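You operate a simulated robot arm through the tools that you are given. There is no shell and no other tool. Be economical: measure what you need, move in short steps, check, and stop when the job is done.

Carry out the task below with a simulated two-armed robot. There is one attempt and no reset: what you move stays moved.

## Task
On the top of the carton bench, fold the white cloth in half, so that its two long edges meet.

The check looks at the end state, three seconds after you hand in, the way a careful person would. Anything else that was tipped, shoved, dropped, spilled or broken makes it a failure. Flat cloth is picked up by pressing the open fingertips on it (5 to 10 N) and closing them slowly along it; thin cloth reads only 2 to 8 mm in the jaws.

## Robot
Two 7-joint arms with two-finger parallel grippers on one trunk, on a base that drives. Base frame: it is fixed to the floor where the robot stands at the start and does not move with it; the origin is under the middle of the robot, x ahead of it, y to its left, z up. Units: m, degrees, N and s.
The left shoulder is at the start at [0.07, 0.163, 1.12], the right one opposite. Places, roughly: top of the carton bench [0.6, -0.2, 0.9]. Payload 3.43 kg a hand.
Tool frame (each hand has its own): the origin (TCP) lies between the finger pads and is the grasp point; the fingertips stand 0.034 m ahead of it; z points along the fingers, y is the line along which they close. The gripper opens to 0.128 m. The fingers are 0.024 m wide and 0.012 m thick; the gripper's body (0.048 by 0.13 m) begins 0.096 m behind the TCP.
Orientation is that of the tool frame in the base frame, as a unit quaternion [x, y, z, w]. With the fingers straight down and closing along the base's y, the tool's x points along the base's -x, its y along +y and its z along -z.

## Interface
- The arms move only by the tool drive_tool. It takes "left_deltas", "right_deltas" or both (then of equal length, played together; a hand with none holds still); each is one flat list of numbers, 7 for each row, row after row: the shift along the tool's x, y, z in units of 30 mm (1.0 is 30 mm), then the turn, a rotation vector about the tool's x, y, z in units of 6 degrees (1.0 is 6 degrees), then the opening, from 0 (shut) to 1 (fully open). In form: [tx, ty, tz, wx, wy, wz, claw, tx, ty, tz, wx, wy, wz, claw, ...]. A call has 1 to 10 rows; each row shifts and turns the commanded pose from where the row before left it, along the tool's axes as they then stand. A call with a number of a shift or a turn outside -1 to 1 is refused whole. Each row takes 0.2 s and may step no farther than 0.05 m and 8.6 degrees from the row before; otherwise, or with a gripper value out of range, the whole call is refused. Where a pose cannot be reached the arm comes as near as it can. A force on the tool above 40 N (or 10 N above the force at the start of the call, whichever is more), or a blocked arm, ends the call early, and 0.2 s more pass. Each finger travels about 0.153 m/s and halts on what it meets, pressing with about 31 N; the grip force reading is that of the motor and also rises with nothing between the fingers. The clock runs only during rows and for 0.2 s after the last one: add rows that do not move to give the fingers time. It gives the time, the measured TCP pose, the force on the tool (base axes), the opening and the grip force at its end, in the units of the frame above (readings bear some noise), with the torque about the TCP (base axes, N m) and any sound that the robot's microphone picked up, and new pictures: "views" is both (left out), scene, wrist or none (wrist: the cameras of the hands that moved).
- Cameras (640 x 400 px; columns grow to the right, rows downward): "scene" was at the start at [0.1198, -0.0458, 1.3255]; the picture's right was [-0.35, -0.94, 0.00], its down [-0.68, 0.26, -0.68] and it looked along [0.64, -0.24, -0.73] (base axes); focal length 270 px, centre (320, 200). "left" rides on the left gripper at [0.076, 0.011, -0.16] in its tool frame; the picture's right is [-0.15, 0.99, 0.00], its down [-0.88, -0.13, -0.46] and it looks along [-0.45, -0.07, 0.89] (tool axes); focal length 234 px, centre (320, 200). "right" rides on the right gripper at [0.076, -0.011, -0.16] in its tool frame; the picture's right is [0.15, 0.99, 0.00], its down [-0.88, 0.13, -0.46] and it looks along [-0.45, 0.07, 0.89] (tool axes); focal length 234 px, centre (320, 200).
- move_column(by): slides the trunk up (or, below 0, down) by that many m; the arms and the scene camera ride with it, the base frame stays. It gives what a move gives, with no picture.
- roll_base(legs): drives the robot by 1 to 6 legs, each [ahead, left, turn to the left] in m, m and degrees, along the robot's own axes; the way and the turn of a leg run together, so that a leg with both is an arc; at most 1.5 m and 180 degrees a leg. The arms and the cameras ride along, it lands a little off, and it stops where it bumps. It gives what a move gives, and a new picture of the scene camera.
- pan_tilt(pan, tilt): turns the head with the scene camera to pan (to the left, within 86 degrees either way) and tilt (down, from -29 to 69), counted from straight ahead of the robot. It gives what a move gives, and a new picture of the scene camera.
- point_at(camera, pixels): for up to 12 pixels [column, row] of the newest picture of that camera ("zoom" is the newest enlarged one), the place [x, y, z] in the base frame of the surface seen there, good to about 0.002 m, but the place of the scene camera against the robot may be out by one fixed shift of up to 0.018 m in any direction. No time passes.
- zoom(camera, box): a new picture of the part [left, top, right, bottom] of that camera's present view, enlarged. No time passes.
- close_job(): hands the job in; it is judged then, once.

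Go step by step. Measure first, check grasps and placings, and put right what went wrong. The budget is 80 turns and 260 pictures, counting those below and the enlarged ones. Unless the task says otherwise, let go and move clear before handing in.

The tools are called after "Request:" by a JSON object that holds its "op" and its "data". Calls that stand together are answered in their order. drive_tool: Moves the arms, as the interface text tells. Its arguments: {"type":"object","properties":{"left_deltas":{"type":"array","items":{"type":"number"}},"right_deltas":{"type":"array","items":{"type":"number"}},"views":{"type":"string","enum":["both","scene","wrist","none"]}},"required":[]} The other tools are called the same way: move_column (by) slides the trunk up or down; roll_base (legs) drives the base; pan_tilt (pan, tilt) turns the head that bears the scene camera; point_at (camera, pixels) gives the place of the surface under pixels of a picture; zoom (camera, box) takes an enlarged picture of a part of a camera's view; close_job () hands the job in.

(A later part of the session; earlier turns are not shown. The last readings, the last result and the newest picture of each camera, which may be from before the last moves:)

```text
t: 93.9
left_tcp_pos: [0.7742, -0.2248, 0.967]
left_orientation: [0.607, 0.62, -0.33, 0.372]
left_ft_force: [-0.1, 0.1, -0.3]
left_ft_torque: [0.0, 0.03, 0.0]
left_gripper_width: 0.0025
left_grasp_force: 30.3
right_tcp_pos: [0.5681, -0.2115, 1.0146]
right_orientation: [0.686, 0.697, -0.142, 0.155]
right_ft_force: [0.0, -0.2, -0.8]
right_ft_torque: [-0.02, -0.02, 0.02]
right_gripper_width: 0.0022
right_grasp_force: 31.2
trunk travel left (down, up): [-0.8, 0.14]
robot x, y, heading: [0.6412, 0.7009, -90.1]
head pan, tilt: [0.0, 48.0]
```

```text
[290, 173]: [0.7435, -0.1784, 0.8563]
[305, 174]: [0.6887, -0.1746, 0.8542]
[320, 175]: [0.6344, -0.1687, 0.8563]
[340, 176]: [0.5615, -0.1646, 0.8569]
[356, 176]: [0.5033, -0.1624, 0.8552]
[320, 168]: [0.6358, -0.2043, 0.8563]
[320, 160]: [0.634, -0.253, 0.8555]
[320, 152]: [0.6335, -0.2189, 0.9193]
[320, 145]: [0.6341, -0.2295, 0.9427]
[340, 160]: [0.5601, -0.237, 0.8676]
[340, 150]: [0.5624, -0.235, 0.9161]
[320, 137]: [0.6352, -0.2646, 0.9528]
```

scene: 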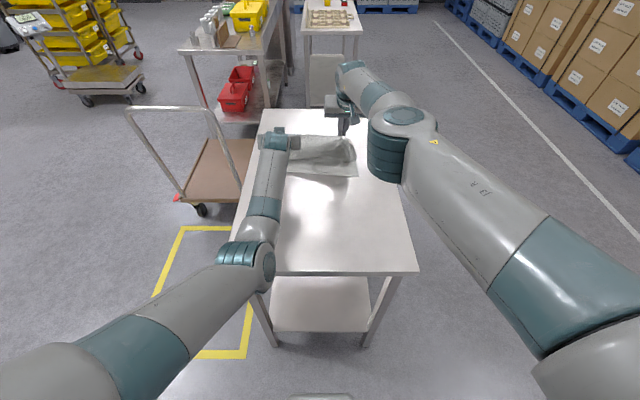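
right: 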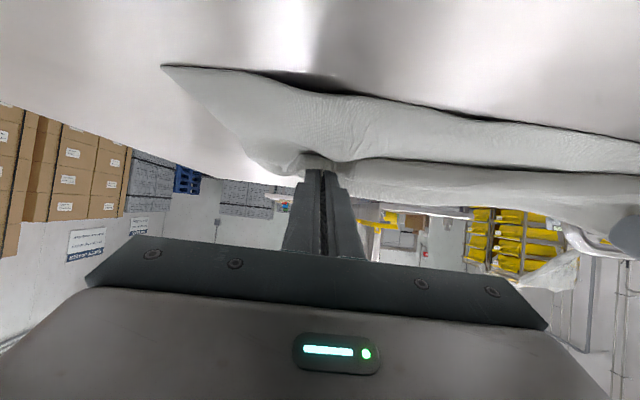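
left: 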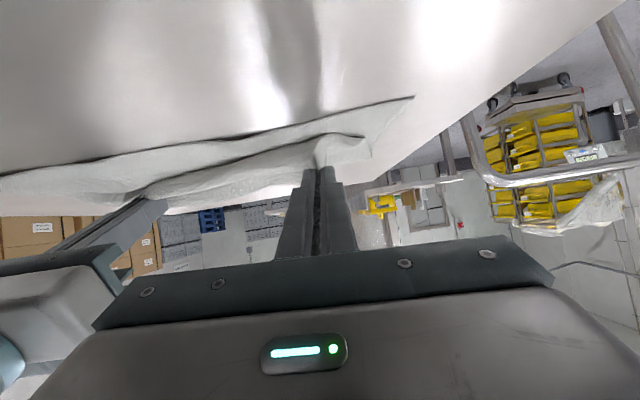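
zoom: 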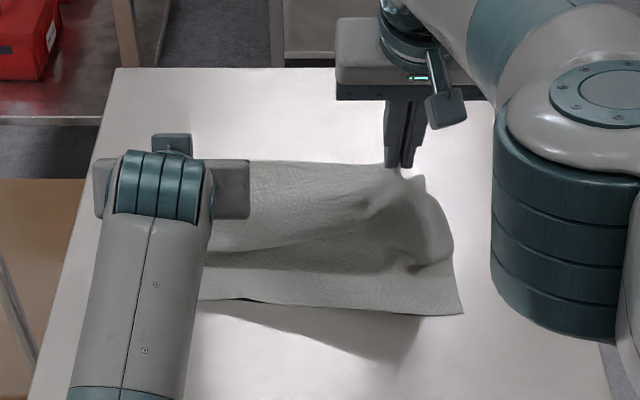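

I can do the fold by base travel and trunk height alone, keeping the arm postures fixed. I'll first match the right hand's height and offset to the left, then roll ahead to pull the sheet straight.

Request:
{"op": "drive_tool", "data": {"right_deltas": [0, 0, 0.5, 0, 0, 0, 0, 0, 0, 0.5, 0, 0, 0, 0, 0, 0, 0.5, 0, 0, 0, 0, 0, 0, 0, 0, 0, 0, 0], "views": "none"}}

Request:
{"op": "roll_base", "data": {"legs": [[0.08, 0, 0]]}}

Request:
{"op": "zoom", "data": {"camera": "scene", "box": [240, 90, 400, 200]}}

```text
t: 94.9
left_tcp_pos: [0.7733, -0.2258, 0.9681]
left_orientation: [0.607, 0.62, -0.33, 0.371]
left_ft_force: [-0.5, 0.0, 0.8]
left_ft_torque: [-0.01, 0.01, 0.0]
left_gripper_width: 0.0025
left_grasp_force: 31.0
right_tcp_pos: [0.5626, -0.2098, 0.9774]
right_orientation: [0.686, 0.697, -0.143, 0.154]
right_ft_force: [0.3, 0.5, -0.3]
right_ft_torque: [0.0, -0.02, 0.01]
right_gripper_width: 0.0026
right_grasp_force: 31.2
right hand out of reach, approached as far as the arm can: row 1, 2, 3
trunk travel left (down, up): [-0.8, 0.14]
robot x, y, heading: [0.6406, 0.6992, -90.1]
head pan, tilt: [0.0, 48.0]
```

```text
t: 96.0
left_tcp_pos: [0.7743, -0.3029, 0.9685]
left_orientation: [0.606, 0.62, -0.33, 0.373]
left_ft_force: [-0.5, -1.2, 0.4]
left_ft_torque: [0.02, 0.02, 0.0]
left_gripper_width: 0.0025
left_grasp_force: 31.8
right_tcp_pos: [0.5621, -0.2885, 0.9788]
right_orientation: [0.685, 0.698, -0.142, 0.155]
right_ft_force: [0.1, 0.4, -0.3]
right_ft_torque: [0.02, -0.02, 0.05]
right_gripper_width: 0.0025
right_grasp_force: 31.3
trunk travel left (down, up): [-0.8, 0.14]
robot x, y, heading: [0.6444, 0.621, -90.3]
head pan, tilt: [0.0, 48.0]
```

scene: 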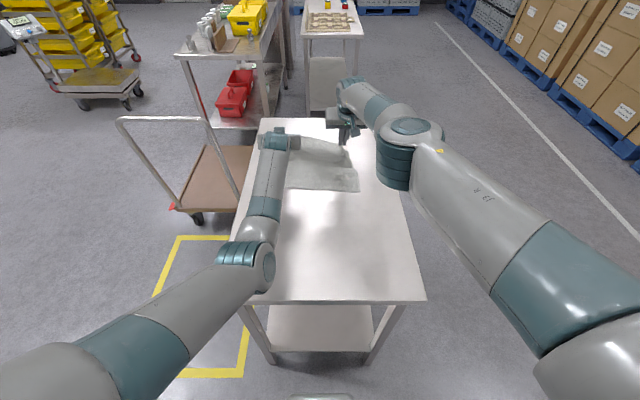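

```text
3.64 times, centred on (320, 145) of scene
```

zoom: 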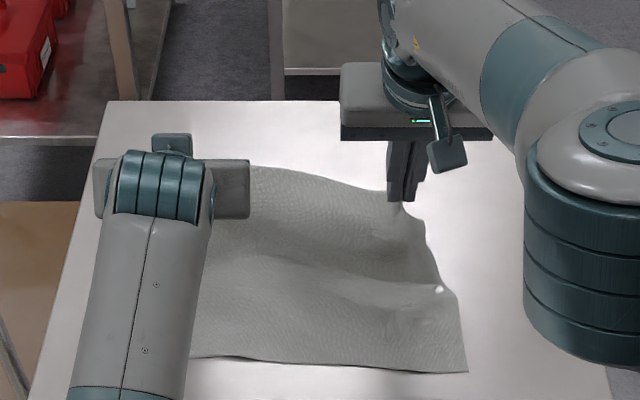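

The right hand trails by 2 cm and can't extend more, so I'll match by bringing the left back 18 mm. I'll also measure the near edge.

Request:
{"op": "drive_tool", "data": {"left_deltas": [0.15, 0, -0.26, 0, 0, 0, 0, 0.15, 0, -0.26, 0, 0, 0, 0], "views": "scene"}}

Request:
{"op": "zoom", "data": {"camera": "scene", "box": [240, 90, 400, 200]}}

Request:
{"op": "point_at", "data": {"camera": "zoom", "pixels": [[200, 355], [260, 359], [330, 364], [400, 369], [462, 370], [300, 330], [300, 300], [300, 270], [300, 240], [300, 210], [300, 180], [420, 300]]}}

```text
t: 96.6
left_tcp_pos: [0.7732, -0.2865, 0.9677]
left_orientation: [0.606, 0.62, -0.331, 0.372]
left_ft_force: [-0.8, 0.0, 0.2]
left_ft_torque: [0.01, 0.0, -0.01]
left_gripper_width: 0.0027
left_grasp_force: 31.5
right_tcp_pos: [0.5626, -0.2881, 0.9776]
right_orientation: [0.685, 0.698, -0.142, 0.155]
right_ft_force: [-0.8, 0.5, 0.4]
right_ft_torque: [-0.01, 0.01, 0.04]
right_gripper_width: 0.0024
right_grasp_force: 30.5
trunk travel left (down, up): [-0.8, 0.14]
robot x, y, heading: [0.64, 0.6213, -90.0]
head pan, tilt: [0.0, 48.0]
```

scene: 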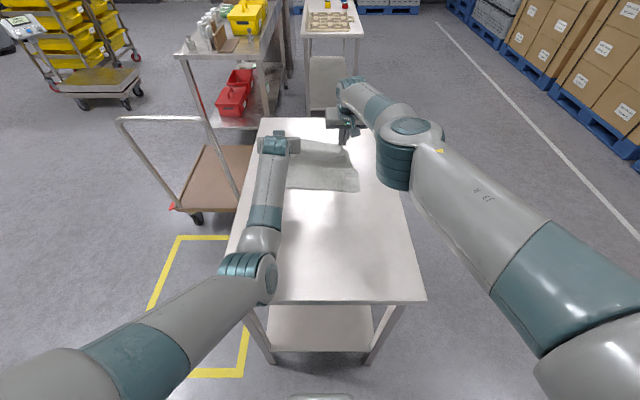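

```text
3.64 times, centred on (320, 145) of scene
```

zoom: 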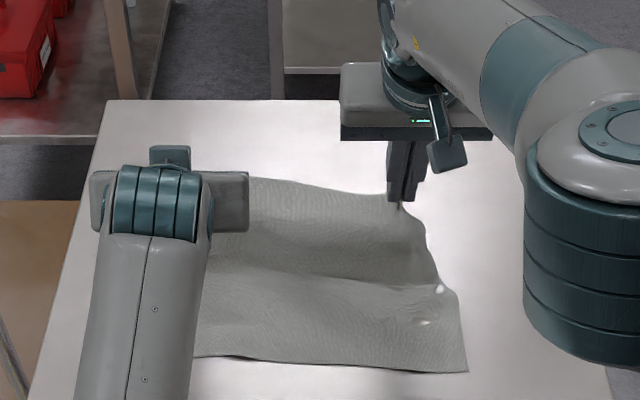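

```text
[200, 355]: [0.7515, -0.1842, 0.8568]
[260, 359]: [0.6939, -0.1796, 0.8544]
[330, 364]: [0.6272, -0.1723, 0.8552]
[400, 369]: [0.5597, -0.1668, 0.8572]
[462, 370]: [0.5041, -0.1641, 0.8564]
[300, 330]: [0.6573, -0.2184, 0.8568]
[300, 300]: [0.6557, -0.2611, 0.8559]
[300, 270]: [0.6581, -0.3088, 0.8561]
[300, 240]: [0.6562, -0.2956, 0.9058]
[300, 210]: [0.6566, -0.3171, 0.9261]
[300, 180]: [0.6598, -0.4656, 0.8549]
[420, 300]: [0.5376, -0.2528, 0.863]
```

The near edge is at true y≈-0.170/-0.151 and the sheet rises right at the half line. I'll now carry the edge over using only base travel and trunk lowering.

Request:
{"op": "roll_base", "data": {"legs": [[-0.05, 0, 0]]}}

Request:
{"op": "move_column", "data": {"by": -0.02}}

Request:
{"op": "roll_base", "data": {"legs": [[-0.035, 0, 0]]}}

Request:
{"op": "move_column", "data": {"by": -0.025}}

Request:
{"op": "zoom", "data": {"camera": "scene", "box": [240, 90, 400, 200]}}

```text
t: 97.5
left_tcp_pos: [0.7729, -0.2413, 0.9651]
left_orientation: [0.607, 0.621, -0.329, 0.371]
left_ft_force: [0.6, -0.7, -0.7]
left_ft_torque: [-0.01, 0.03, 0.0]
left_gripper_width: 0.0027
left_grasp_force: 31.1
right_tcp_pos: [0.564, -0.2428, 0.9744]
right_orientation: [0.686, 0.697, -0.142, 0.155]
right_ft_force: [-0.1, -0.5, -0.3]
right_ft_torque: [0.0, -0.01, 0.01]
right_gripper_width: 0.0024
right_grasp_force: 31.4
trunk travel left (down, up): [-0.8, 0.14]
robot x, y, heading: [0.6448, 0.6659, -90.0]
head pan, tilt: [0.0, 48.0]
```

scene: 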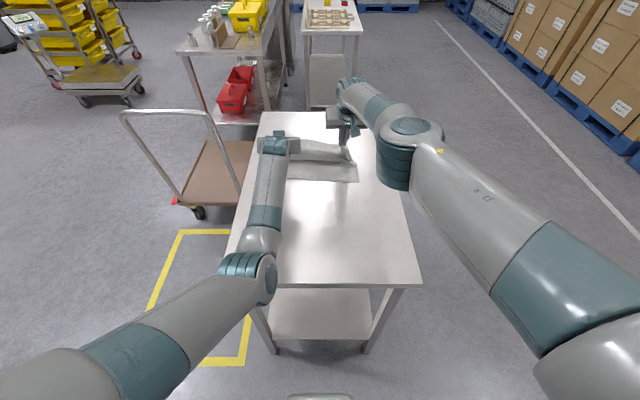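

```text
t: 98.2
left_tcp_pos: [0.7733, -0.238, 0.9497]
left_orientation: [0.606, 0.62, -0.331, 0.373]
left_ft_force: [-0.3, -0.8, 0.3]
left_ft_torque: [0.01, 0.02, 0.02]
left_gripper_width: 0.0025
left_grasp_force: 31.2
right_tcp_pos: [0.5619, -0.2413, 0.9597]
right_orientation: [0.685, 0.697, -0.142, 0.156]
right_ft_force: [-0.1, 0.6, 0.7]
right_ft_torque: [-0.01, 0.01, -0.02]
right_gripper_width: 0.0028
right_grasp_force: 31.2
trunk travel left (down, up): [-0.78, 0.16]
robot x, y, heading: [0.6424, 0.67, -89.8]
head pan, tilt: [0.0, 48.0]
```

```text
t: 99.0
left_tcp_pos: [0.7741, -0.2081, 0.9432]
left_orientation: [0.607, 0.621, -0.329, 0.37]
left_ft_force: [-0.7, -1.7, 0.3]
left_ft_torque: [0.01, 0.02, 0.0]
left_gripper_width: 0.0026
left_grasp_force: 31.4
right_tcp_pos: [0.5622, -0.2093, 0.9526]
right_orientation: [0.686, 0.697, -0.141, 0.154]
right_ft_force: [1.0, -1.0, -0.5]
right_ft_torque: [0.05, 0.0, -0.03]
right_gripper_width: 0.0023
right_grasp_force: 30.5
trunk travel left (down, up): [-0.78, 0.16]
robot x, y, heading: [0.6407, 0.7006, -89.9]
head pan, tilt: [0.0, 48.0]
```

scene: 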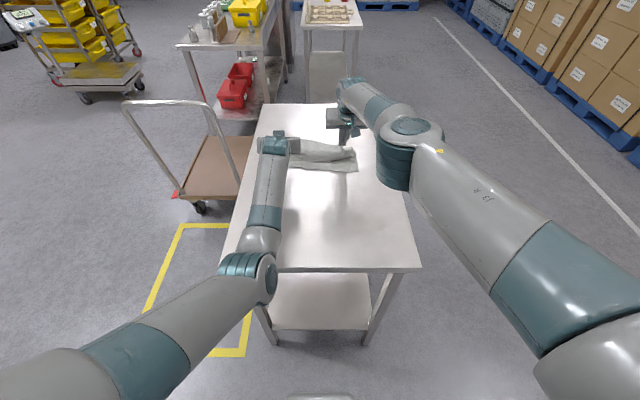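

```text
t: 99.7
left_tcp_pos: [0.7727, -0.2026, 0.9238]
left_orientation: [0.606, 0.62, -0.33, 0.373]
left_ft_force: [-0.8, 0.0, 0.4]
left_ft_torque: [0.02, 0.02, 0.01]
left_gripper_width: 0.0026
left_grasp_force: 31.4
right_tcp_pos: [0.5624, -0.2039, 0.9349]
right_orientation: [0.685, 0.697, -0.143, 0.157]
right_ft_force: [0.1, 0.6, 0.2]
right_ft_torque: [0.0, 0.02, 0.02]
right_gripper_width: 0.0023
right_grasp_force: 31.1
trunk travel left (down, up): [-0.755, 0.185]
robot x, y, heading: [0.6421, 0.7033, -89.8]
head pan, tilt: [0.0, 48.0]
```

```text
3.64 times, centred on (320, 145) of scene
```

zoom: 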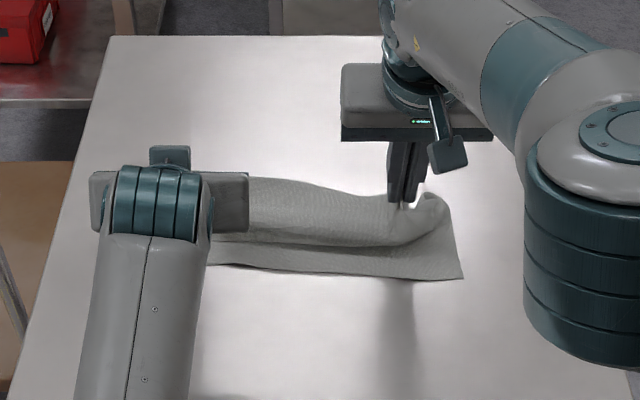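

The edge is nearly over, with the loop riding just inside the near edge. I'll finish with the last 2 cm back and 3 cm down.

Request:
{"op": "roll_base", "data": {"legs": [[-0.018, 0, 0]]}}

Request:
{"op": "move_column", "data": {"by": -0.025}}

Request:
{"op": "zoom", "data": {"camera": "scene", "box": [240, 90, 400, 200]}}

Request:
{"op": "point_at", "data": {"camera": "zoom", "pixels": [[300, 175], [300, 190], [300, 205], [300, 220], [300, 235], [300, 250], [300, 262], [360, 190], [440, 190]]}}

```text
t: 100.5
left_tcp_pos: [0.7731, -0.1889, 0.9195]
left_orientation: [0.607, 0.621, -0.328, 0.371]
left_ft_force: [0.1, -0.7, 0.3]
left_ft_torque: [0.01, 0.03, 0.01]
left_gripper_width: 0.0027
left_grasp_force: 31.4
right_tcp_pos: [0.561, -0.1905, 0.9296]
right_orientation: [0.685, 0.698, -0.141, 0.154]
right_ft_force: [0.6, -0.9, -0.2]
right_ft_torque: [0.01, 0.02, -0.01]
right_gripper_width: 0.0029
right_grasp_force: 31.6
trunk travel left (down, up): [-0.755, 0.185]
robot x, y, heading: [0.6443, 0.7196, -90.1]
head pan, tilt: [0.0, 48.0]
```

scene: 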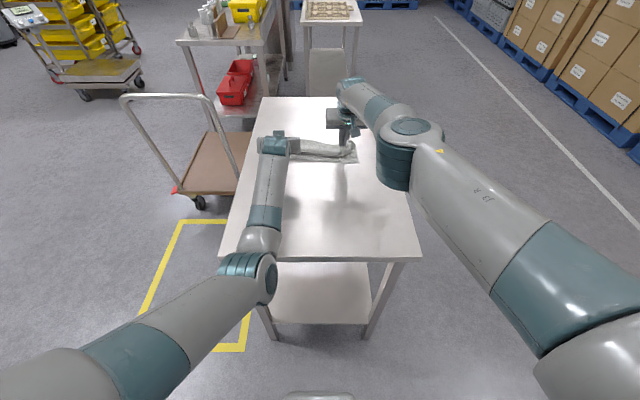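

```text
t: 101.2
left_tcp_pos: [0.774, -0.1872, 0.8981]
left_orientation: [0.606, 0.62, -0.33, 0.372]
left_ft_force: [-0.9, -0.7, 0.1]
left_ft_torque: [0.0, 0.06, 0.0]
left_gripper_width: 0.0026
left_grasp_force: 31.0
right_tcp_pos: [0.5608, -0.1875, 0.9082]
right_orientation: [0.685, 0.697, -0.143, 0.156]
right_ft_force: [-0.8, 0.9, 1.0]
right_ft_torque: [0.01, -0.01, 0.02]
right_gripper_width: 0.0025
right_grasp_force: 30.5
trunk travel left (down, up): [-0.73, 0.21]
robot x, y, heading: [0.6438, 0.721, -90.3]
head pan, tilt: [0.0, 48.0]
```

```text
3.64 times, centred on (320, 145) of scene
```

zoom: 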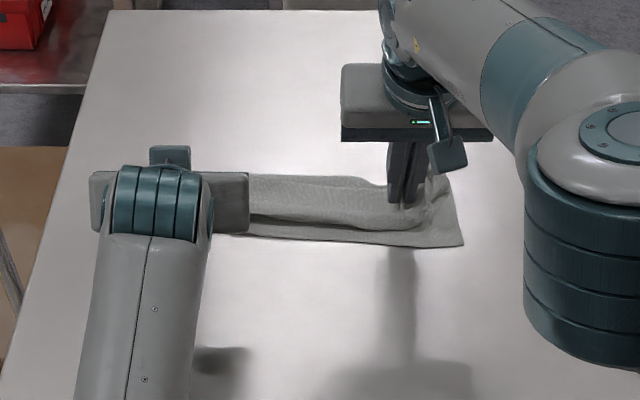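

```text
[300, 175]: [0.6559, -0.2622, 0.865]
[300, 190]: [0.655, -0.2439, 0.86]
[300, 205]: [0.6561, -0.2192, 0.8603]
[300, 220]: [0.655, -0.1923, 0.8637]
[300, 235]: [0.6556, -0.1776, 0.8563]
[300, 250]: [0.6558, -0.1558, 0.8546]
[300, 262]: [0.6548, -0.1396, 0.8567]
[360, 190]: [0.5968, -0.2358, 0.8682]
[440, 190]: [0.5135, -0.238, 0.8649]
```

The flap folded back on itself because this sideways pinch keeps the edge pointing away, so this grip can't lay the edge cleanly. I'll lift, straighten the hands vertical, re-lay the cloth flat nearer to me, and regrasp the edge across it with vertical fingers.

Request:
{"op": "move_column", "data": {"by": 0.2}}

Request:
{"op": "drive_tool", "data": {"left_deltas": [0, 0, 0, 0, 1, 0, 0, 0, 0, 0, 0, 1, 0, 0, 0, 0, 0, 0, 1, 0, 0, 0, 0, 0, 0, 1, 0, 0, 0, 0, 0, 0, 1, 0, 0, 0, 0, 0, 0, 1, 0, 0, 0, 0, 0, 0, 1, 0, 0, 0, 0, 0, 0, 1, 0, 0, 0, 0, 0, 0, 1, 0, 0, 0, 0, 0, 0, 0.9, 0, 0], "right_deltas": [0, 0, 0, 0, 0.4, 0, 0, 0, 0, 0, 0, 0.4, 0, 0, 0, 0, 0, 0, 0.4, 0, 0, 0, 0, 0, 0, 0.4, 0, 0, 0, 0, 0, 0, 0.4, 0, 0, 0, 0, 0, 0, 0.4, 0, 0, 0, 0, 0, 0, 0.4, 0, 0, 0, 0, 0, 0, 0.4, 0, 0, 0, 0, 0, 0, 0.4, 0, 0, 0, 0, 0, 0, 0.4, 0, 0], "views": "none"}}

Request:
{"op": "roll_base", "data": {"legs": [[-0.165, 0, 0]]}}

```text
t: 103.4
left_tcp_pos: [0.7729, -0.1854, 1.097]
left_orientation: [0.607, 0.621, -0.33, 0.372]
left_ft_force: [-0.7, 0.4, -0.3]
left_ft_torque: [-0.02, 0.03, -0.03]
left_gripper_width: 0.0024
left_grasp_force: 30.9
right_tcp_pos: [0.5625, -0.1881, 1.1075]
right_orientation: [0.685, 0.697, -0.143, 0.156]
right_ft_force: [0.5, 0.1, 0.3]
right_ft_torque: [0.0, 0.01, -0.01]
right_gripper_width: 0.0025
right_grasp_force: 31.2
trunk travel left (down, up): [-0.93, 0.01]
robot x, y, heading: [0.6397, 0.7213, -90.3]
head pan, tilt: [0.0, 48.0]
```

```text
t: 105.2
left_tcp_pos: [0.7669, -0.145, 1.1014]
left_orientation: [0.691, 0.716, -0.062, 0.083]
left_ft_force: [-13.8, 2.6, 0.9]
left_ft_torque: [0.08, 0.49, -0.06]
left_gripper_width: 0.0025
left_grasp_force: 31.3
left hand out of reach, approached as far as the arm can: row 7, 8, 9
right_tcp_pos: [0.5424, -0.1172, 1.1045]
right_orientation: [0.696, 0.717, -0.021, 0.041]
right_ft_force: [14.1, -1.5, -0.3]
right_ft_torque: [-0.08, -0.48, -0.05]
right_gripper_width: 0.0021
right_grasp_force: 31.0
right hand out of reach, approached as far as the arm can: row 1, 2, 4, 5, 6, 7, 8, 9
trunk travel left (down, up): [-0.93, 0.01]
robot x, y, heading: [0.6432, 0.7201, -90.0]
head pan, tilt: [0.0, 48.0]
stopped in row 9 (left hand): the force on the tool passed its limit (the readings are from after the stop); the commanded pose is now the measured one
```

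```text
t: 106.7
left_tcp_pos: [0.7713, 0.02, 1.0981]
left_orientation: [0.69, 0.716, -0.06, 0.081]
left_ft_force: [-24.7, 4.0, 0.5]
left_ft_torque: [0.12, 0.89, -0.08]
left_gripper_width: 0.0028
left_grasp_force: 30.5
right_tcp_pos: [0.5414, 0.0465, 1.1015]
right_orientation: [0.697, 0.716, -0.02, 0.039]
right_ft_force: [24.5, -3.2, -1.0]
right_ft_torque: [-0.1, -0.9, 0.04]
right_gripper_width: 0.0029
right_grasp_force: 30.9
trunk travel left (down, up): [-0.93, 0.01]
robot x, y, heading: [0.6383, 0.8883, -90.2]
head pan, tilt: [0.0, 48.0]
```

scene: 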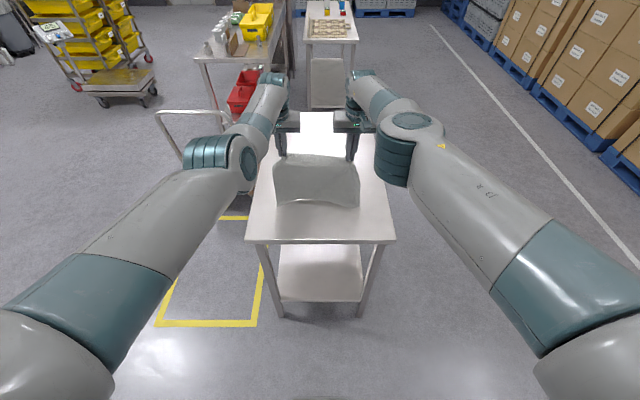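

Arms shortened their reach while going vertical and tension rose to 25 N. I'll ease the hands together and level, then lay the cloth by rolling ahead and lowering in stages.

Request:
{"op": "drive_tool", "data": {"left_deltas": [0.43, -0.2, 0, 0, 0.4, 0, 0, 0.43, -0.2, 0, 0, 0.4, 0, 0, 0, 0, 0, 0, 0, 0, 0], "right_deltas": [0, 0.2, 0, 0, 0.1, 0, 0, 0, 0.2, 0, 0, 0.1, 0, 0, 0, 0, 0, 0, 0, 0, 0], "views": "none"}}

Request:
{"op": "roll_base", "data": {"legs": [[0.1, 0, 0]]}}

Request:
{"op": "move_column", "data": {"by": -0.08}}

Request:
{"op": "roll_base", "data": {"legs": [[0.09, 0, 0]]}}

Request:
{"op": "move_column", "data": {"by": -0.08}}

Request:
{"op": "roll_base", "data": {"legs": [[0.05, 0, 0]]}}

```text
t: 107.5
left_tcp_pos: [0.758, 0.051, 1.0961]
left_orientation: [0.691, 0.72, -0.031, 0.053]
left_ft_force: [0.7, 0.3, -0.4]
left_ft_torque: [0.02, 0.0, -0.01]
left_gripper_width: 0.0027
left_grasp_force: 30.8
right_tcp_pos: [0.5521, 0.059, 1.1024]
right_orientation: [0.697, 0.717, -0.014, 0.031]
right_ft_force: [0.6, 0.6, 0.2]
right_ft_torque: [0.0, 0.01, -0.03]
right_gripper_width: 0.0026
right_grasp_force: 31.7
right hand out of reach, approached as far as the arm can: row 2
trunk travel left (down, up): [-0.93, 0.01]
robot x, y, heading: [0.6445, 0.8861, -89.8]
head pan, tilt: [0.0, 48.0]
```

```text
t: 108.6
left_tcp_pos: [0.7593, -0.0457, 1.0987]
left_orientation: [0.69, 0.721, -0.033, 0.054]
left_ft_force: [0.6, 0.2, -0.1]
left_ft_torque: [-0.03, 0.02, 0.0]
left_gripper_width: 0.0025
left_grasp_force: 30.8
right_tcp_pos: [0.5549, -0.0392, 1.1043]
right_orientation: [0.696, 0.718, -0.014, 0.032]
right_ft_force: [0.3, -0.1, 0.5]
right_ft_torque: [-0.01, -0.03, 0.0]
right_gripper_width: 0.0027
right_grasp_force: 30.9
trunk travel left (down, up): [-0.93, 0.01]
robot x, y, heading: [0.6405, 0.7892, -90.0]
head pan, tilt: [0.0, 48.0]
```

scene: 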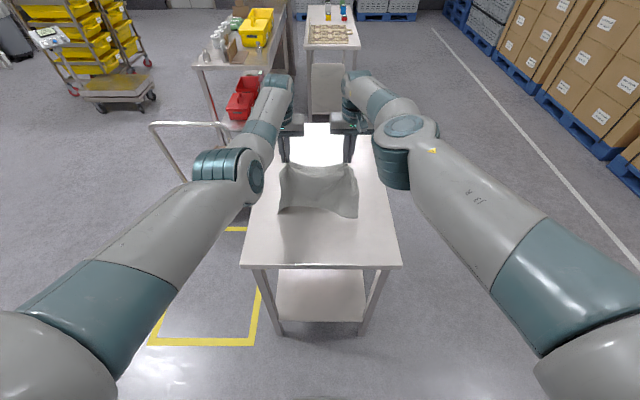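

```text
t: 109.8
left_tcp_pos: [0.7605, -0.0486, 1.016]
left_orientation: [0.691, 0.72, -0.032, 0.052]
left_ft_force: [0.1, 0.1, 0.4]
left_ft_torque: [0.0, 0.03, -0.02]
left_gripper_width: 0.0028
left_grasp_force: 30.9
right_tcp_pos: [0.555, -0.0419, 1.0229]
right_orientation: [0.696, 0.717, -0.014, 0.032]
right_ft_force: [0.3, -0.1, 0.1]
right_ft_torque: [-0.04, 0.03, -0.01]
right_gripper_width: 0.0024
right_grasp_force: 30.9
trunk travel left (down, up): [-0.85, 0.09]
robot x, y, heading: [0.6435, 0.7872, -89.8]
head pan, tilt: [0.0, 48.0]
```

```text
t: 110.9
left_tcp_pos: [0.7628, -0.1365, 1.0175]
left_orientation: [0.69, 0.721, -0.033, 0.053]
left_ft_force: [-0.3, 0.5, 0.2]
left_ft_torque: [-0.01, 0.01, 0.0]
left_gripper_width: 0.0026
left_grasp_force: 31.0
right_tcp_pos: [0.5572, -0.1311, 1.0242]
right_orientation: [0.696, 0.718, -0.013, 0.033]
right_ft_force: [0.3, -0.2, -0.3]
right_ft_torque: [-0.03, 0.0, -0.01]
right_gripper_width: 0.0025
right_grasp_force: 30.9
trunk travel left (down, up): [-0.85, 0.09]
robot x, y, heading: [0.6431, 0.698, -89.9]
head pan, tilt: [0.0, 48.0]
```

scene: 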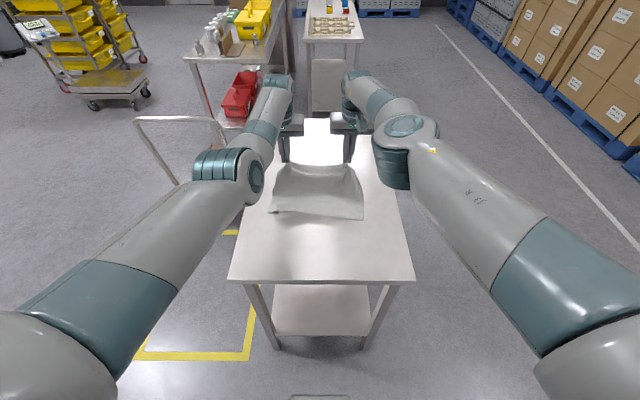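

```text
t: 112.1
left_tcp_pos: [0.7617, -0.1402, 0.9372]
left_orientation: [0.69, 0.721, -0.032, 0.052]
left_ft_force: [-0.3, -0.2, 0.0]
left_ft_torque: [0.01, 0.03, -0.01]
left_gripper_width: 0.0023
left_grasp_force: 30.8
right_tcp_pos: [0.5575, -0.1337, 0.9429]
right_orientation: [0.695, 0.718, -0.013, 0.031]
right_ft_force: [0.1, 0.0, -0.7]
right_ft_torque: [0.01, 0.0, 0.0]
right_gripper_width: 0.0026
right_grasp_force: 31.7
trunk travel left (down, up): [-0.77, 0.17]
robot x, y, heading: [0.6431, 0.6972, -89.8]
head pan, tilt: [0.0, 48.0]
```

```text
t: 113.0
left_tcp_pos: [0.7633, -0.1868, 0.9401]
left_orientation: [0.689, 0.722, -0.034, 0.054]
left_ft_force: [0.3, 1.2, -0.1]
left_ft_torque: [0.0, 0.02, 0.02]
left_gripper_width: 0.0023
left_grasp_force: 30.6
right_tcp_pos: [0.5584, -0.1787, 0.9455]
right_orientation: [0.695, 0.718, -0.014, 0.032]
right_ft_force: [-0.3, -0.2, -0.6]
right_ft_torque: [0.0, 0.04, 0.0]
right_gripper_width: 0.0024
right_grasp_force: 31.6
trunk travel left (down, up): [-0.77, 0.17]
robot x, y, heading: [0.6414, 0.6483, -89.6]
head pan, tilt: [0.0, 48.0]
```

scene: 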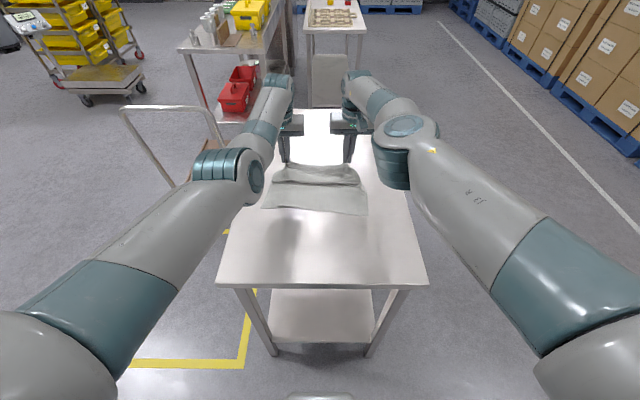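

The near half is laying down, with its edge near row 210. I'll measure it to know how much farther to stretch.

Request:
{"op": "point_at", "data": {"camera": "scene", "pixels": [[266, 207], [290, 209], [315, 211], [340, 212], [365, 212], [315, 190], [315, 180], [315, 170], [284, 200]]}}

Request:
{"op": "roll_base", "data": {"legs": [[0.05, 0, 0]]}}

Request:
{"op": "zoom", "data": {"camera": "scene", "box": [220, 100, 420, 240]}}

```text
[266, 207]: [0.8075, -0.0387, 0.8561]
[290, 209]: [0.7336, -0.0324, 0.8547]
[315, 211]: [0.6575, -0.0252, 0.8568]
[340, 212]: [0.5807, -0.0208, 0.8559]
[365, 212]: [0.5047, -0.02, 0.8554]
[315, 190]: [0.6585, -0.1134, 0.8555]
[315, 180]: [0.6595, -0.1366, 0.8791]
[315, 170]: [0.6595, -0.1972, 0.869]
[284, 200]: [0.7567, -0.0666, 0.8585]
```

```text
t: 113.9
left_tcp_pos: [0.7637, -0.2346, 0.9397]
left_orientation: [0.689, 0.722, -0.034, 0.054]
left_ft_force: [0.2, 0.1, 0.3]
left_ft_torque: [-0.04, 0.04, -0.01]
left_gripper_width: 0.0023
left_grasp_force: 31.0
right_tcp_pos: [0.5593, -0.2275, 0.9452]
right_orientation: [0.695, 0.718, -0.015, 0.033]
right_ft_force: [0.3, 0.1, -0.3]
right_ft_torque: [-0.03, -0.01, -0.01]
right_gripper_width: 0.0026
right_grasp_force: 30.7
trunk travel left (down, up): [-0.77, 0.17]
robot x, y, heading: [0.6417, 0.5999, -89.5]
head pan, tilt: [0.0, 48.0]
```

scene: 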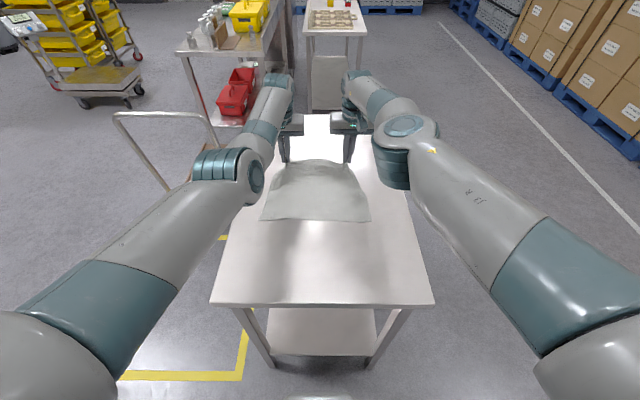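

```text
2.86 times, centred on (320, 170) of scene
```

zoom: 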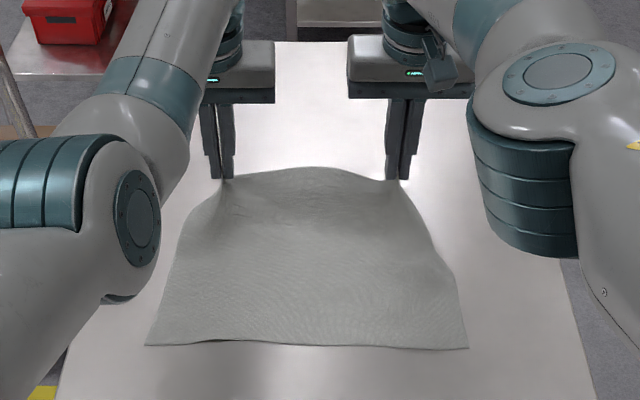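

The sheet is now nicely flat with straight sides. I'll stretch 2 cm more, lower the edge to the table, release and lift clear.

Request:
{"op": "roll_base", "data": {"legs": [[0.022, 0, 0]]}}

Request:
{"op": "move_column", "data": {"by": -0.042}}

Request:
{"op": "drive_tool", "data": {"left_deltas": [0, 0, 0, 0, 0, 0, 0.2, 0, 0, 0, 0, 0, 0, 0.3, 0, 0, 0, 0, 0, 0, 0.3, 0, 0, -0.6, 0, 0, 0, 0.3, 0, 0, -1, 0, 0, 0, 0.3, 0, 0, -0.8, 0, 0, 0, 0.3], "right_deltas": [0, 0, 0, 0, 0, 0, 0.2, 0, 0, 0, 0, 0, 0, 0.3, 0, 0, 0, 0, 0, 0, 0.3, 0, 0, -0.6, 0, 0, 0, 0.3, 0, 0, -1, 0, 0, 0, 0.3, 0, 0, -0.8, 0, 0, 0, 0.3], "views": "both"}}

Request:
{"op": "zoom", "data": {"camera": "scene", "box": [220, 120, 420, 260]}}

```text
t: 114.7
left_tcp_pos: [0.7642, -0.2574, 0.9397]
left_orientation: [0.689, 0.722, -0.033, 0.054]
left_ft_force: [-0.5, -0.3, 0.2]
left_ft_torque: [0.01, 0.0, 0.04]
left_gripper_width: 0.0028
left_grasp_force: 30.8
right_tcp_pos: [0.5601, -0.2504, 0.9469]
right_orientation: [0.695, 0.718, -0.013, 0.032]
right_ft_force: [0.1, 0.6, -0.2]
right_ft_torque: [-0.04, 0.01, 0.03]
right_gripper_width: 0.0023
right_grasp_force: 30.9
trunk travel left (down, up): [-0.77, 0.17]
robot x, y, heading: [0.6422, 0.5766, -89.6]
head pan, tilt: [0.0, 48.0]
```

scene: 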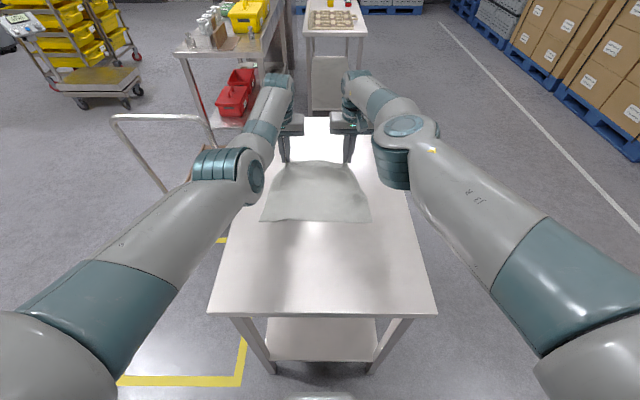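

```text
t: 115.6
left_tcp_pos: [0.7637, -0.2588, 0.8974]
left_orientation: [0.69, 0.721, -0.033, 0.053]
left_ft_force: [-0.7, -0.8, 7.4]
left_ft_torque: [0.03, 0.02, -0.01]
left_gripper_width: 0.0025
left_grasp_force: 31.1
right_tcp_pos: [0.5597, -0.2529, 0.9017]
right_orientation: [0.694, 0.719, -0.015, 0.031]
right_ft_force: [0.2, 0.0, -1.1]
right_ft_torque: [0.0, 0.03, 0.01]
right_gripper_width: 0.0024
right_grasp_force: 30.6
trunk travel left (down, up): [-0.728, 0.212]
robot x, y, heading: [0.6456, 0.577, -89.4]
head pan, tilt: [0.0, 48.0]
```

```text
t: 117.0
left_tcp_pos: [0.7615, -0.2506, 0.9653]
left_orientation: [0.689, 0.722, -0.032, 0.052]
left_ft_force: [0.8, 0.1, 0.3]
left_ft_torque: [-0.02, 0.0, -0.01]
left_gripper_width: 0.0384
left_grasp_force: 0.2
right_tcp_pos: [0.5503, -0.2601, 0.9711]
right_orientation: [0.694, 0.719, -0.012, 0.03]
right_ft_force: [0.4, 0.6, -0.3]
right_ft_torque: [0.02, 0.02, 0.0]
right_gripper_width: 0.0383
right_grasp_force: 0.0
right hand out of reach, approached as far as the arm can: row 4, 5, 6
trunk travel left (down, up): [-0.728, 0.212]
robot x, y, heading: [0.6429, 0.5801, -89.7]
head pan, tilt: [0.0, 48.0]
```

scene: 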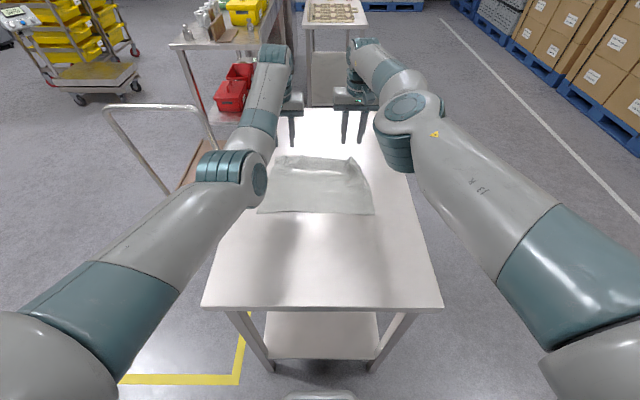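
right: 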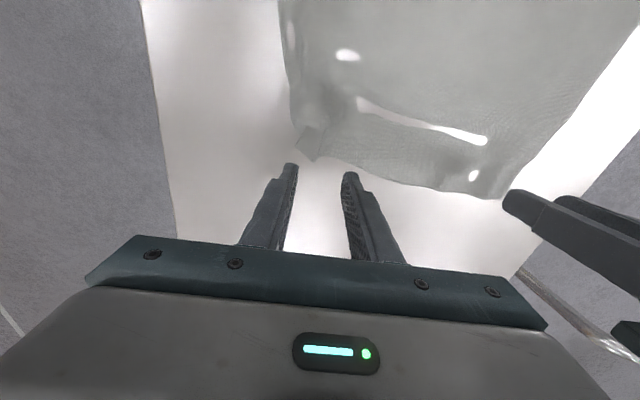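
left: 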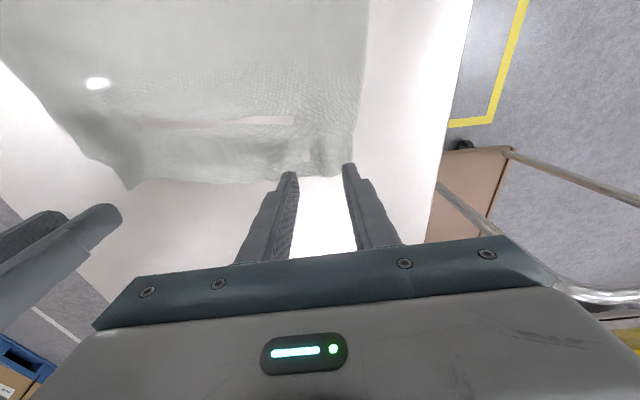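

```text
2.86 times, centred on (320, 190) of scene
```

zoom: 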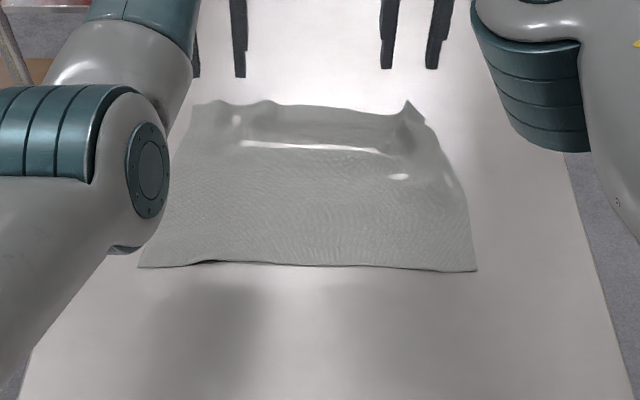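

The cloth relaxed back nearly flat after release, a good sign. I'll move the base ahead slightly for reach and turn both hands toward a 90-degree yaw so their fingers close across the edge.

Request:
{"op": "roll_base", "data": {"legs": [[0.03, 0, 0]]}}

Request:
{"op": "drive_tool", "data": {"left_deltas": [0.3, 0, -0.3, 0, 1, 0, 0.3, 0, 0, 0, 0, 0, 1, 0.3, 0, 0, 0, 0, 0, 1, 0.3, 0, 0, 0, 0, 0, 1, 0.3, 0, 0, 0, 0, 0, 1, 0.3, 0, 0, 0, 0, 0, 1, 0.3, 0, 0, 0, 0, 0, 1, 0.3, 0, 0, 0, 0, 0, 1, 0.3, 0, 0, 0, 0, 0, 1, 0.3, 0, 0, 0, 0, 0, 1, 0.3], "right_deltas": [0.5, 0, -0.1, 0, 0.6, 0, 0.3, 0.5, 0, 0, 0, 0, -1, 0.3, 0, 0, 0, 0, 0, -1, 0.3, 0, 0, 0, 0, 0, -1, 0.3, 0, 0, 0, 0, 0, -1, 0.3, 0, 0, 0, 0, 0, -1, 0.3, 0, 0, 0, 0, 0, -1, 0.3, 0, 0, 0, 0, 0, -1, 0.3, 0, 0, 0, 0, 0, -1, 0.3, 0, 0, 0, 0, 0, -1, 0.3], "views": "none"}}

Request:
{"op": "drive_tool", "data": {"left_deltas": [0, 0, 0, 0, 0, 1, 0.3, 0, 0, 0, 0, 0, 1, 0.3, 0, 0, 0, 0, 0, 1, 0.3, 0, 0, 0, 0, 0, 1, 0.3, 0, 0, 0, 0, 0, 1, 0.3, 0, 0, 0, 0, 0, 1, 0.3], "right_deltas": [0, 0, 0, 0, 0, -1, 0.3, 0, 0, 0, 0, 0, -1, 0.3, 0, 0, 0, 0, 0, -1, 0.3, 0, 0, 0, 0, 0, -1, 0.3, 0, 0, 0, 0, 0, -1, 0.3, 0, 0, 0, 0, 0, -1, 0.3], "views": "both"}}

```text
t: 117.8
left_tcp_pos: [0.7622, -0.2765, 0.9685]
left_orientation: [0.689, 0.722, -0.034, 0.054]
left_ft_force: [-0.2, 0.5, 0.1]
left_ft_torque: [-0.03, -0.01, -0.02]
left_gripper_width: 0.0385
left_grasp_force: 0.1
right_tcp_pos: [0.5518, -0.287, 0.9759]
right_orientation: [0.695, 0.718, -0.014, 0.032]
right_ft_force: [-0.8, -0.7, 0.6]
right_ft_torque: [-0.05, 0.03, 0.01]
right_gripper_width: 0.0387
right_grasp_force: 0.1
trunk travel left (down, up): [-0.728, 0.212]
robot x, y, heading: [0.6443, 0.5501, -89.5]
head pan, tilt: [0.0, 48.0]
```

scene: 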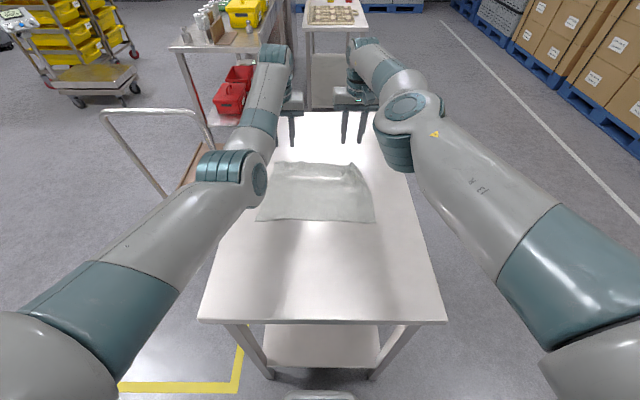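

```text
t: 120.0
left_tcp_pos: [0.76, -0.2699, 0.9725]
left_orientation: [0.944, 0.331, 0.009, 0.011]
left_ft_force: [0.8, 0.0, -0.2]
left_ft_torque: [-0.02, -0.02, 0.02]
left_gripper_width: 0.0385
left_grasp_force: 0.0
right_tcp_pos: [0.5478, -0.2579, 0.9733]
right_orientation: [0.557, 0.83, 0.008, 0.009]
right_ft_force: [0.2, -0.1, -1.6]
right_ft_torque: [-0.01, -0.01, 0.02]
right_gripper_width: 0.0385
right_grasp_force: 0.1
right hand out of reach, approached as far as the arm can: row 2, 5, 6, 7, 8, 9, 10
trunk travel left (down, up): [-0.728, 0.212]
robot x, y, heading: [0.6436, 0.548, -89.5]
head pan, tilt: [0.0, 48.0]
```

```text
t: 121.4
left_tcp_pos: [0.7605, -0.2697, 0.9733]
left_orientation: [1.0, 0.021, 0.013, 0.009]
left_ft_force: [-0.7, 0.4, -0.6]
left_ft_torque: [0.02, -0.02, 0.02]
left_gripper_width: 0.0386
left_grasp_force: 0.0
right_tcp_pos: [0.5372, -0.2336, 0.9543]
right_orientation: [0.513, 0.859, 0.008, 0.009]
right_ft_force: [0.1, 0.4, 0.4]
right_ft_torque: [0.02, -0.02, 0.01]
right_gripper_width: 0.0384
right_grasp_force: 0.1
right hand out of reach, approached as far as the arm can: row 1, 2, 3, 4, 5, 6
trunk travel left (down, up): [-0.728, 0.212]
robot x, y, heading: [0.6448, 0.5452, -89.5]
head pan, tilt: [0.0, 48.0]
```

scene: 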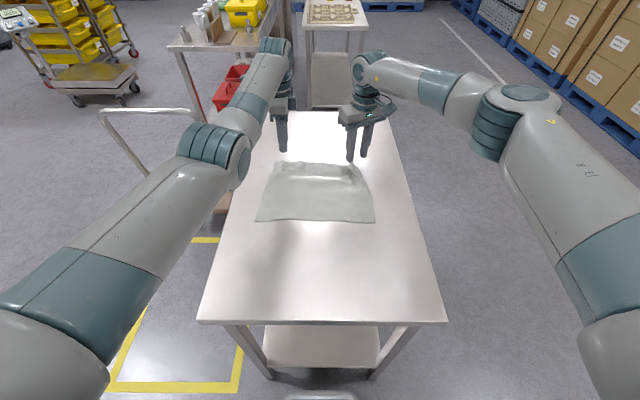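
right: 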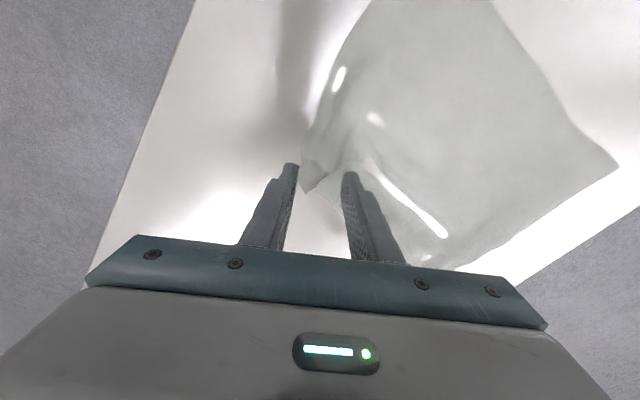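
left: 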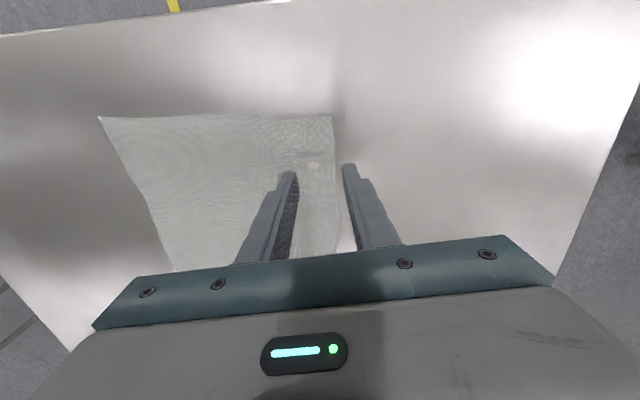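

Left is at full yaw; the right stalled at about -28 degrees. I'll turn the right the other way (to +90) in two calls instead.

Request:
{"op": "drive_tool", "data": {"right_deltas": [0, 0, -0.7, 0, 0, 1, 0.3, 0, 0, 0, 0, 0, 1, 0.3, 0, 0, 0, 0, 0, 1, 0.3, 0, 0, 0, 0, 0, 1, 0.3, 0, 0, 0, 0, 0, 1, 0.3, 0, 0, 0, 0, 0, 1, 0.3, 0, 0, 0, 0, 0, 1, 0.3, 0, 0, 0, 0, 0, 1, 0.3, 0, 0, 0, 0, 0, 1, 0.3, 0, 0, 0, 0, 0, 1, 0.3], "views": "none"}}

Request:
{"op": "drive_tool", "data": {"right_deltas": [0, 0, 0, 0, 0, 1, 0.3, 0, 0, 0, 0, 0, 1, 0.3, 0, 0, 0, 0, 0, 1, 0.3, 0, 0, 0, 0, 0, 1, 0.3, 0, 0, 0, 0, 0, 1, 0.3, 0, 0, 0, 0, 0, 1, 0.3, 0, 0, 0, 0, 0, 1, 0.3, 0, 0, 0, 0, 0, 1, 0.3, 0, 0, 0, 0, 0, 1, 0.3, 0, 0, 0, 0, 0, 0.7, 0.3], "views": "both"}}

Request:
{"op": "zoom", "data": {"camera": "scene", "box": [220, 120, 420, 260]}}

Request:
{"op": "point_at", "data": {"camera": "left", "pixels": [[331, 118], [333, 150], [333, 190], [325, 245], [101, 119], [174, 268]]}}

```text
t: 123.6
left_tcp_pos: [0.7608, -0.2698, 0.974]
left_orientation: [1.0, 0.023, 0.013, 0.008]
left_ft_force: [-0.2, 1.1, -0.4]
left_ft_torque: [0.0, 0.0, -0.01]
left_gripper_width: 0.0383
left_grasp_force: 0.1
right_tcp_pos: [0.5353, -0.2334, 0.9776]
right_orientation: [0.874, 0.486, 0.01, 0.004]
right_ft_force: [-0.1, -0.6, 0.1]
right_ft_torque: [-0.02, -0.01, 0.02]
right_gripper_width: 0.0384
right_grasp_force: 0.1
trunk travel left (down, up): [-0.728, 0.212]
robot x, y, heading: [0.6453, 0.5491, -89.5]
head pan, tilt: [0.0, 48.0]
```

```text
t: 125.8
left_tcp_pos: [0.7622, -0.2689, 0.9731]
left_orientation: [1.0, 0.024, 0.014, 0.008]
left_ft_force: [0.0, -0.1, -0.5]
left_ft_torque: [0.0, 0.03, 0.01]
left_gripper_width: 0.0384
left_grasp_force: 0.0
right_tcp_pos: [0.5379, -0.2355, 0.9776]
right_orientation: [1.0, 0.0, 0.013, -0.003]
right_ft_force: [0.3, -0.2, 0.9]
right_ft_torque: [-0.02, -0.03, 0.05]
right_gripper_width: 0.0385
right_grasp_force: 0.0
trunk travel left (down, up): [-0.728, 0.212]
robot x, y, heading: [0.6411, 0.5497, -89.7]
head pan, tilt: [0.0, 48.0]
```

scene: 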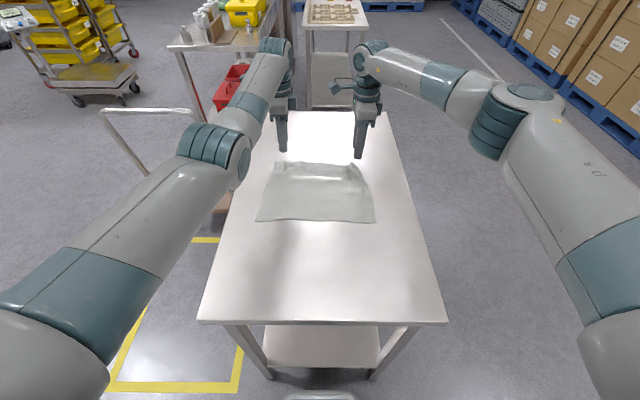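
right: 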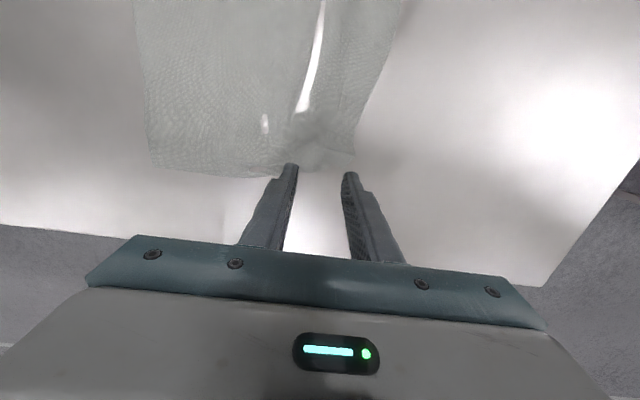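

```text
2.86 times, centred on (320, 190) of scene
```

zoom: 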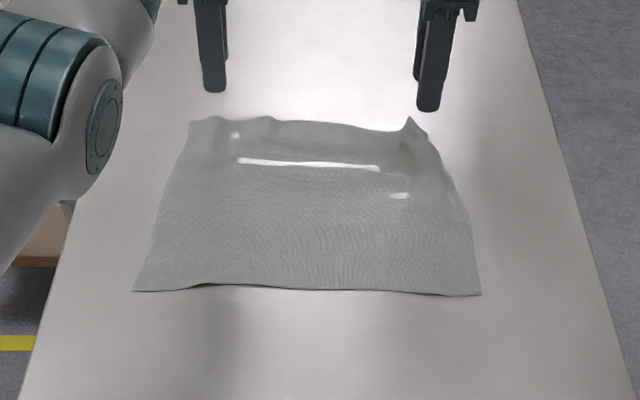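

```text
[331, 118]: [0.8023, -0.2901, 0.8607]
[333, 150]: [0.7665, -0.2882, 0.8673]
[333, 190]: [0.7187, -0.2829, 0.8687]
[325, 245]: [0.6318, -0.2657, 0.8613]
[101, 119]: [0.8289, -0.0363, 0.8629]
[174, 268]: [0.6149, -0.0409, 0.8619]
```

Both hands now close across the edge. I'll get the right-hand part of the far edge from the right wrist and scene cameras.

Request:
{"op": "point_at", "data": {"camera": "right", "pixels": [[353, 163], [355, 140], [365, 100], [385, 50], [150, 165], [270, 178], [230, 172]]}}

Request:
{"op": "point_at", "data": {"camera": "zoom", "pixels": [[195, 122], [250, 120], [300, 123], [350, 127], [390, 132], [408, 122], [424, 135], [140, 289], [300, 285], [478, 293]]}}

```text
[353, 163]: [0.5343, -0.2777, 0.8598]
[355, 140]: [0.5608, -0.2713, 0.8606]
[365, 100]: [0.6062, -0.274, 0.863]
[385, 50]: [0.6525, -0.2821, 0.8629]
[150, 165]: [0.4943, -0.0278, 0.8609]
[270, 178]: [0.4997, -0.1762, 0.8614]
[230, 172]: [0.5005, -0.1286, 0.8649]
```

```text
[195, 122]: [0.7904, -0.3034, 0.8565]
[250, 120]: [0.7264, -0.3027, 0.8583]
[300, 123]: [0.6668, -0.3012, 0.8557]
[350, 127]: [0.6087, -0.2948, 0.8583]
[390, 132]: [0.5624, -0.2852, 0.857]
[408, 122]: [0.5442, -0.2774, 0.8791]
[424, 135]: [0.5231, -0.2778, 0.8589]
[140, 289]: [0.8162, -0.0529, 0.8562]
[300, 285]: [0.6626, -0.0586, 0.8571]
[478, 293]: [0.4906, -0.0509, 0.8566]
```

Far edge is at y≈-0.288 (left) and -0.270 (right). I'll place each hand so the outer finger overlaps the edge by a few mm, and press down.

Request:
{"op": "drive_tool", "data": {"left_deltas": [0.11, -0.05, 0.6, 0, 0, 0, 0.3, 0.11, -0.05, 0.6, 0, 0, 0, 0.3, 0.11, -0.05, 0.6, 0, 0, 0, 0.3, 0.1, -0.05, 0.6, 0, 0, 0, 0.3, 0, 0, 0.12, 0, 0, 0, 0.3, 0, 0, 0.1, 0, 0, 0, 0.3, 0, 0, 0, 0, 0, 0, 0.3, 0, 0, 0, 0, 0, 0, 0.3], "right_deltas": [0.14, 0.08, 0.64, 0, 0, 0, 0.3, 0.14, 0.08, 0.64, 0, 0, 0, 0.3, 0.14, 0.08, 0.64, 0, 0, 0, 0.3, 0.14, 0.08, 0.64, 0, 0, 0, 0.3, 0, 0, 0.12, 0, 0, 0, 0.3, 0, 0, 0.1, 0, 0, 0, 0.3, 0, 0, 0, 0, 0, 0, 0.3, 0, 0, 0, 0, 0, 0, 0.3], "views": "wrist"}}

```text
t: 127.6
left_tcp_pos: [0.7758, -0.2629, 0.8962]
left_orientation: [1.0, 0.024, 0.013, 0.009]
left_ft_force: [-0.3, -0.2, 2.0]
left_ft_torque: [0.03, 0.04, 0.03]
left_gripper_width: 0.038
left_grasp_force: 0.1
right_tcp_pos: [0.556, -0.2425, 0.8967]
right_orientation: [1.0, 0.001, 0.013, 0.0]
right_ft_force: [-0.7, 0.6, 6.3]
right_ft_torque: [-0.17, 0.12, -0.02]
right_gripper_width: 0.0388
right_grasp_force: 0.0
trunk travel left (down, up): [-0.728, 0.212]
robot x, y, heading: [0.6435, 0.5478, -89.6]
head pan, tilt: [0.0, 48.0]
```

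right: 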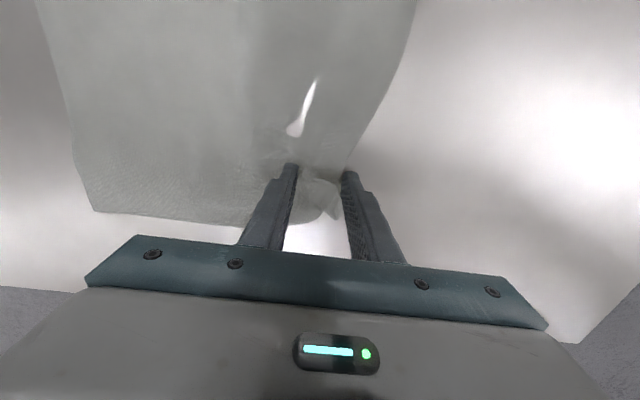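
left: 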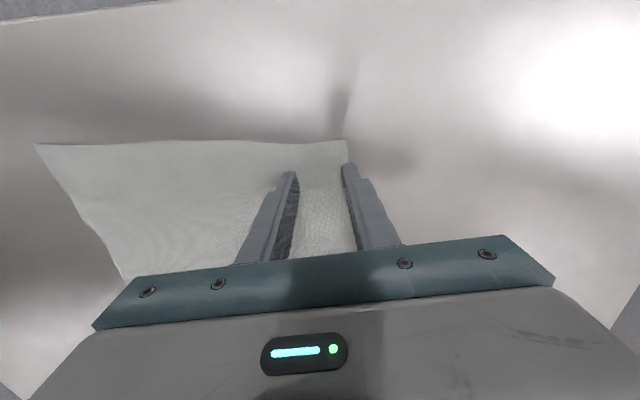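

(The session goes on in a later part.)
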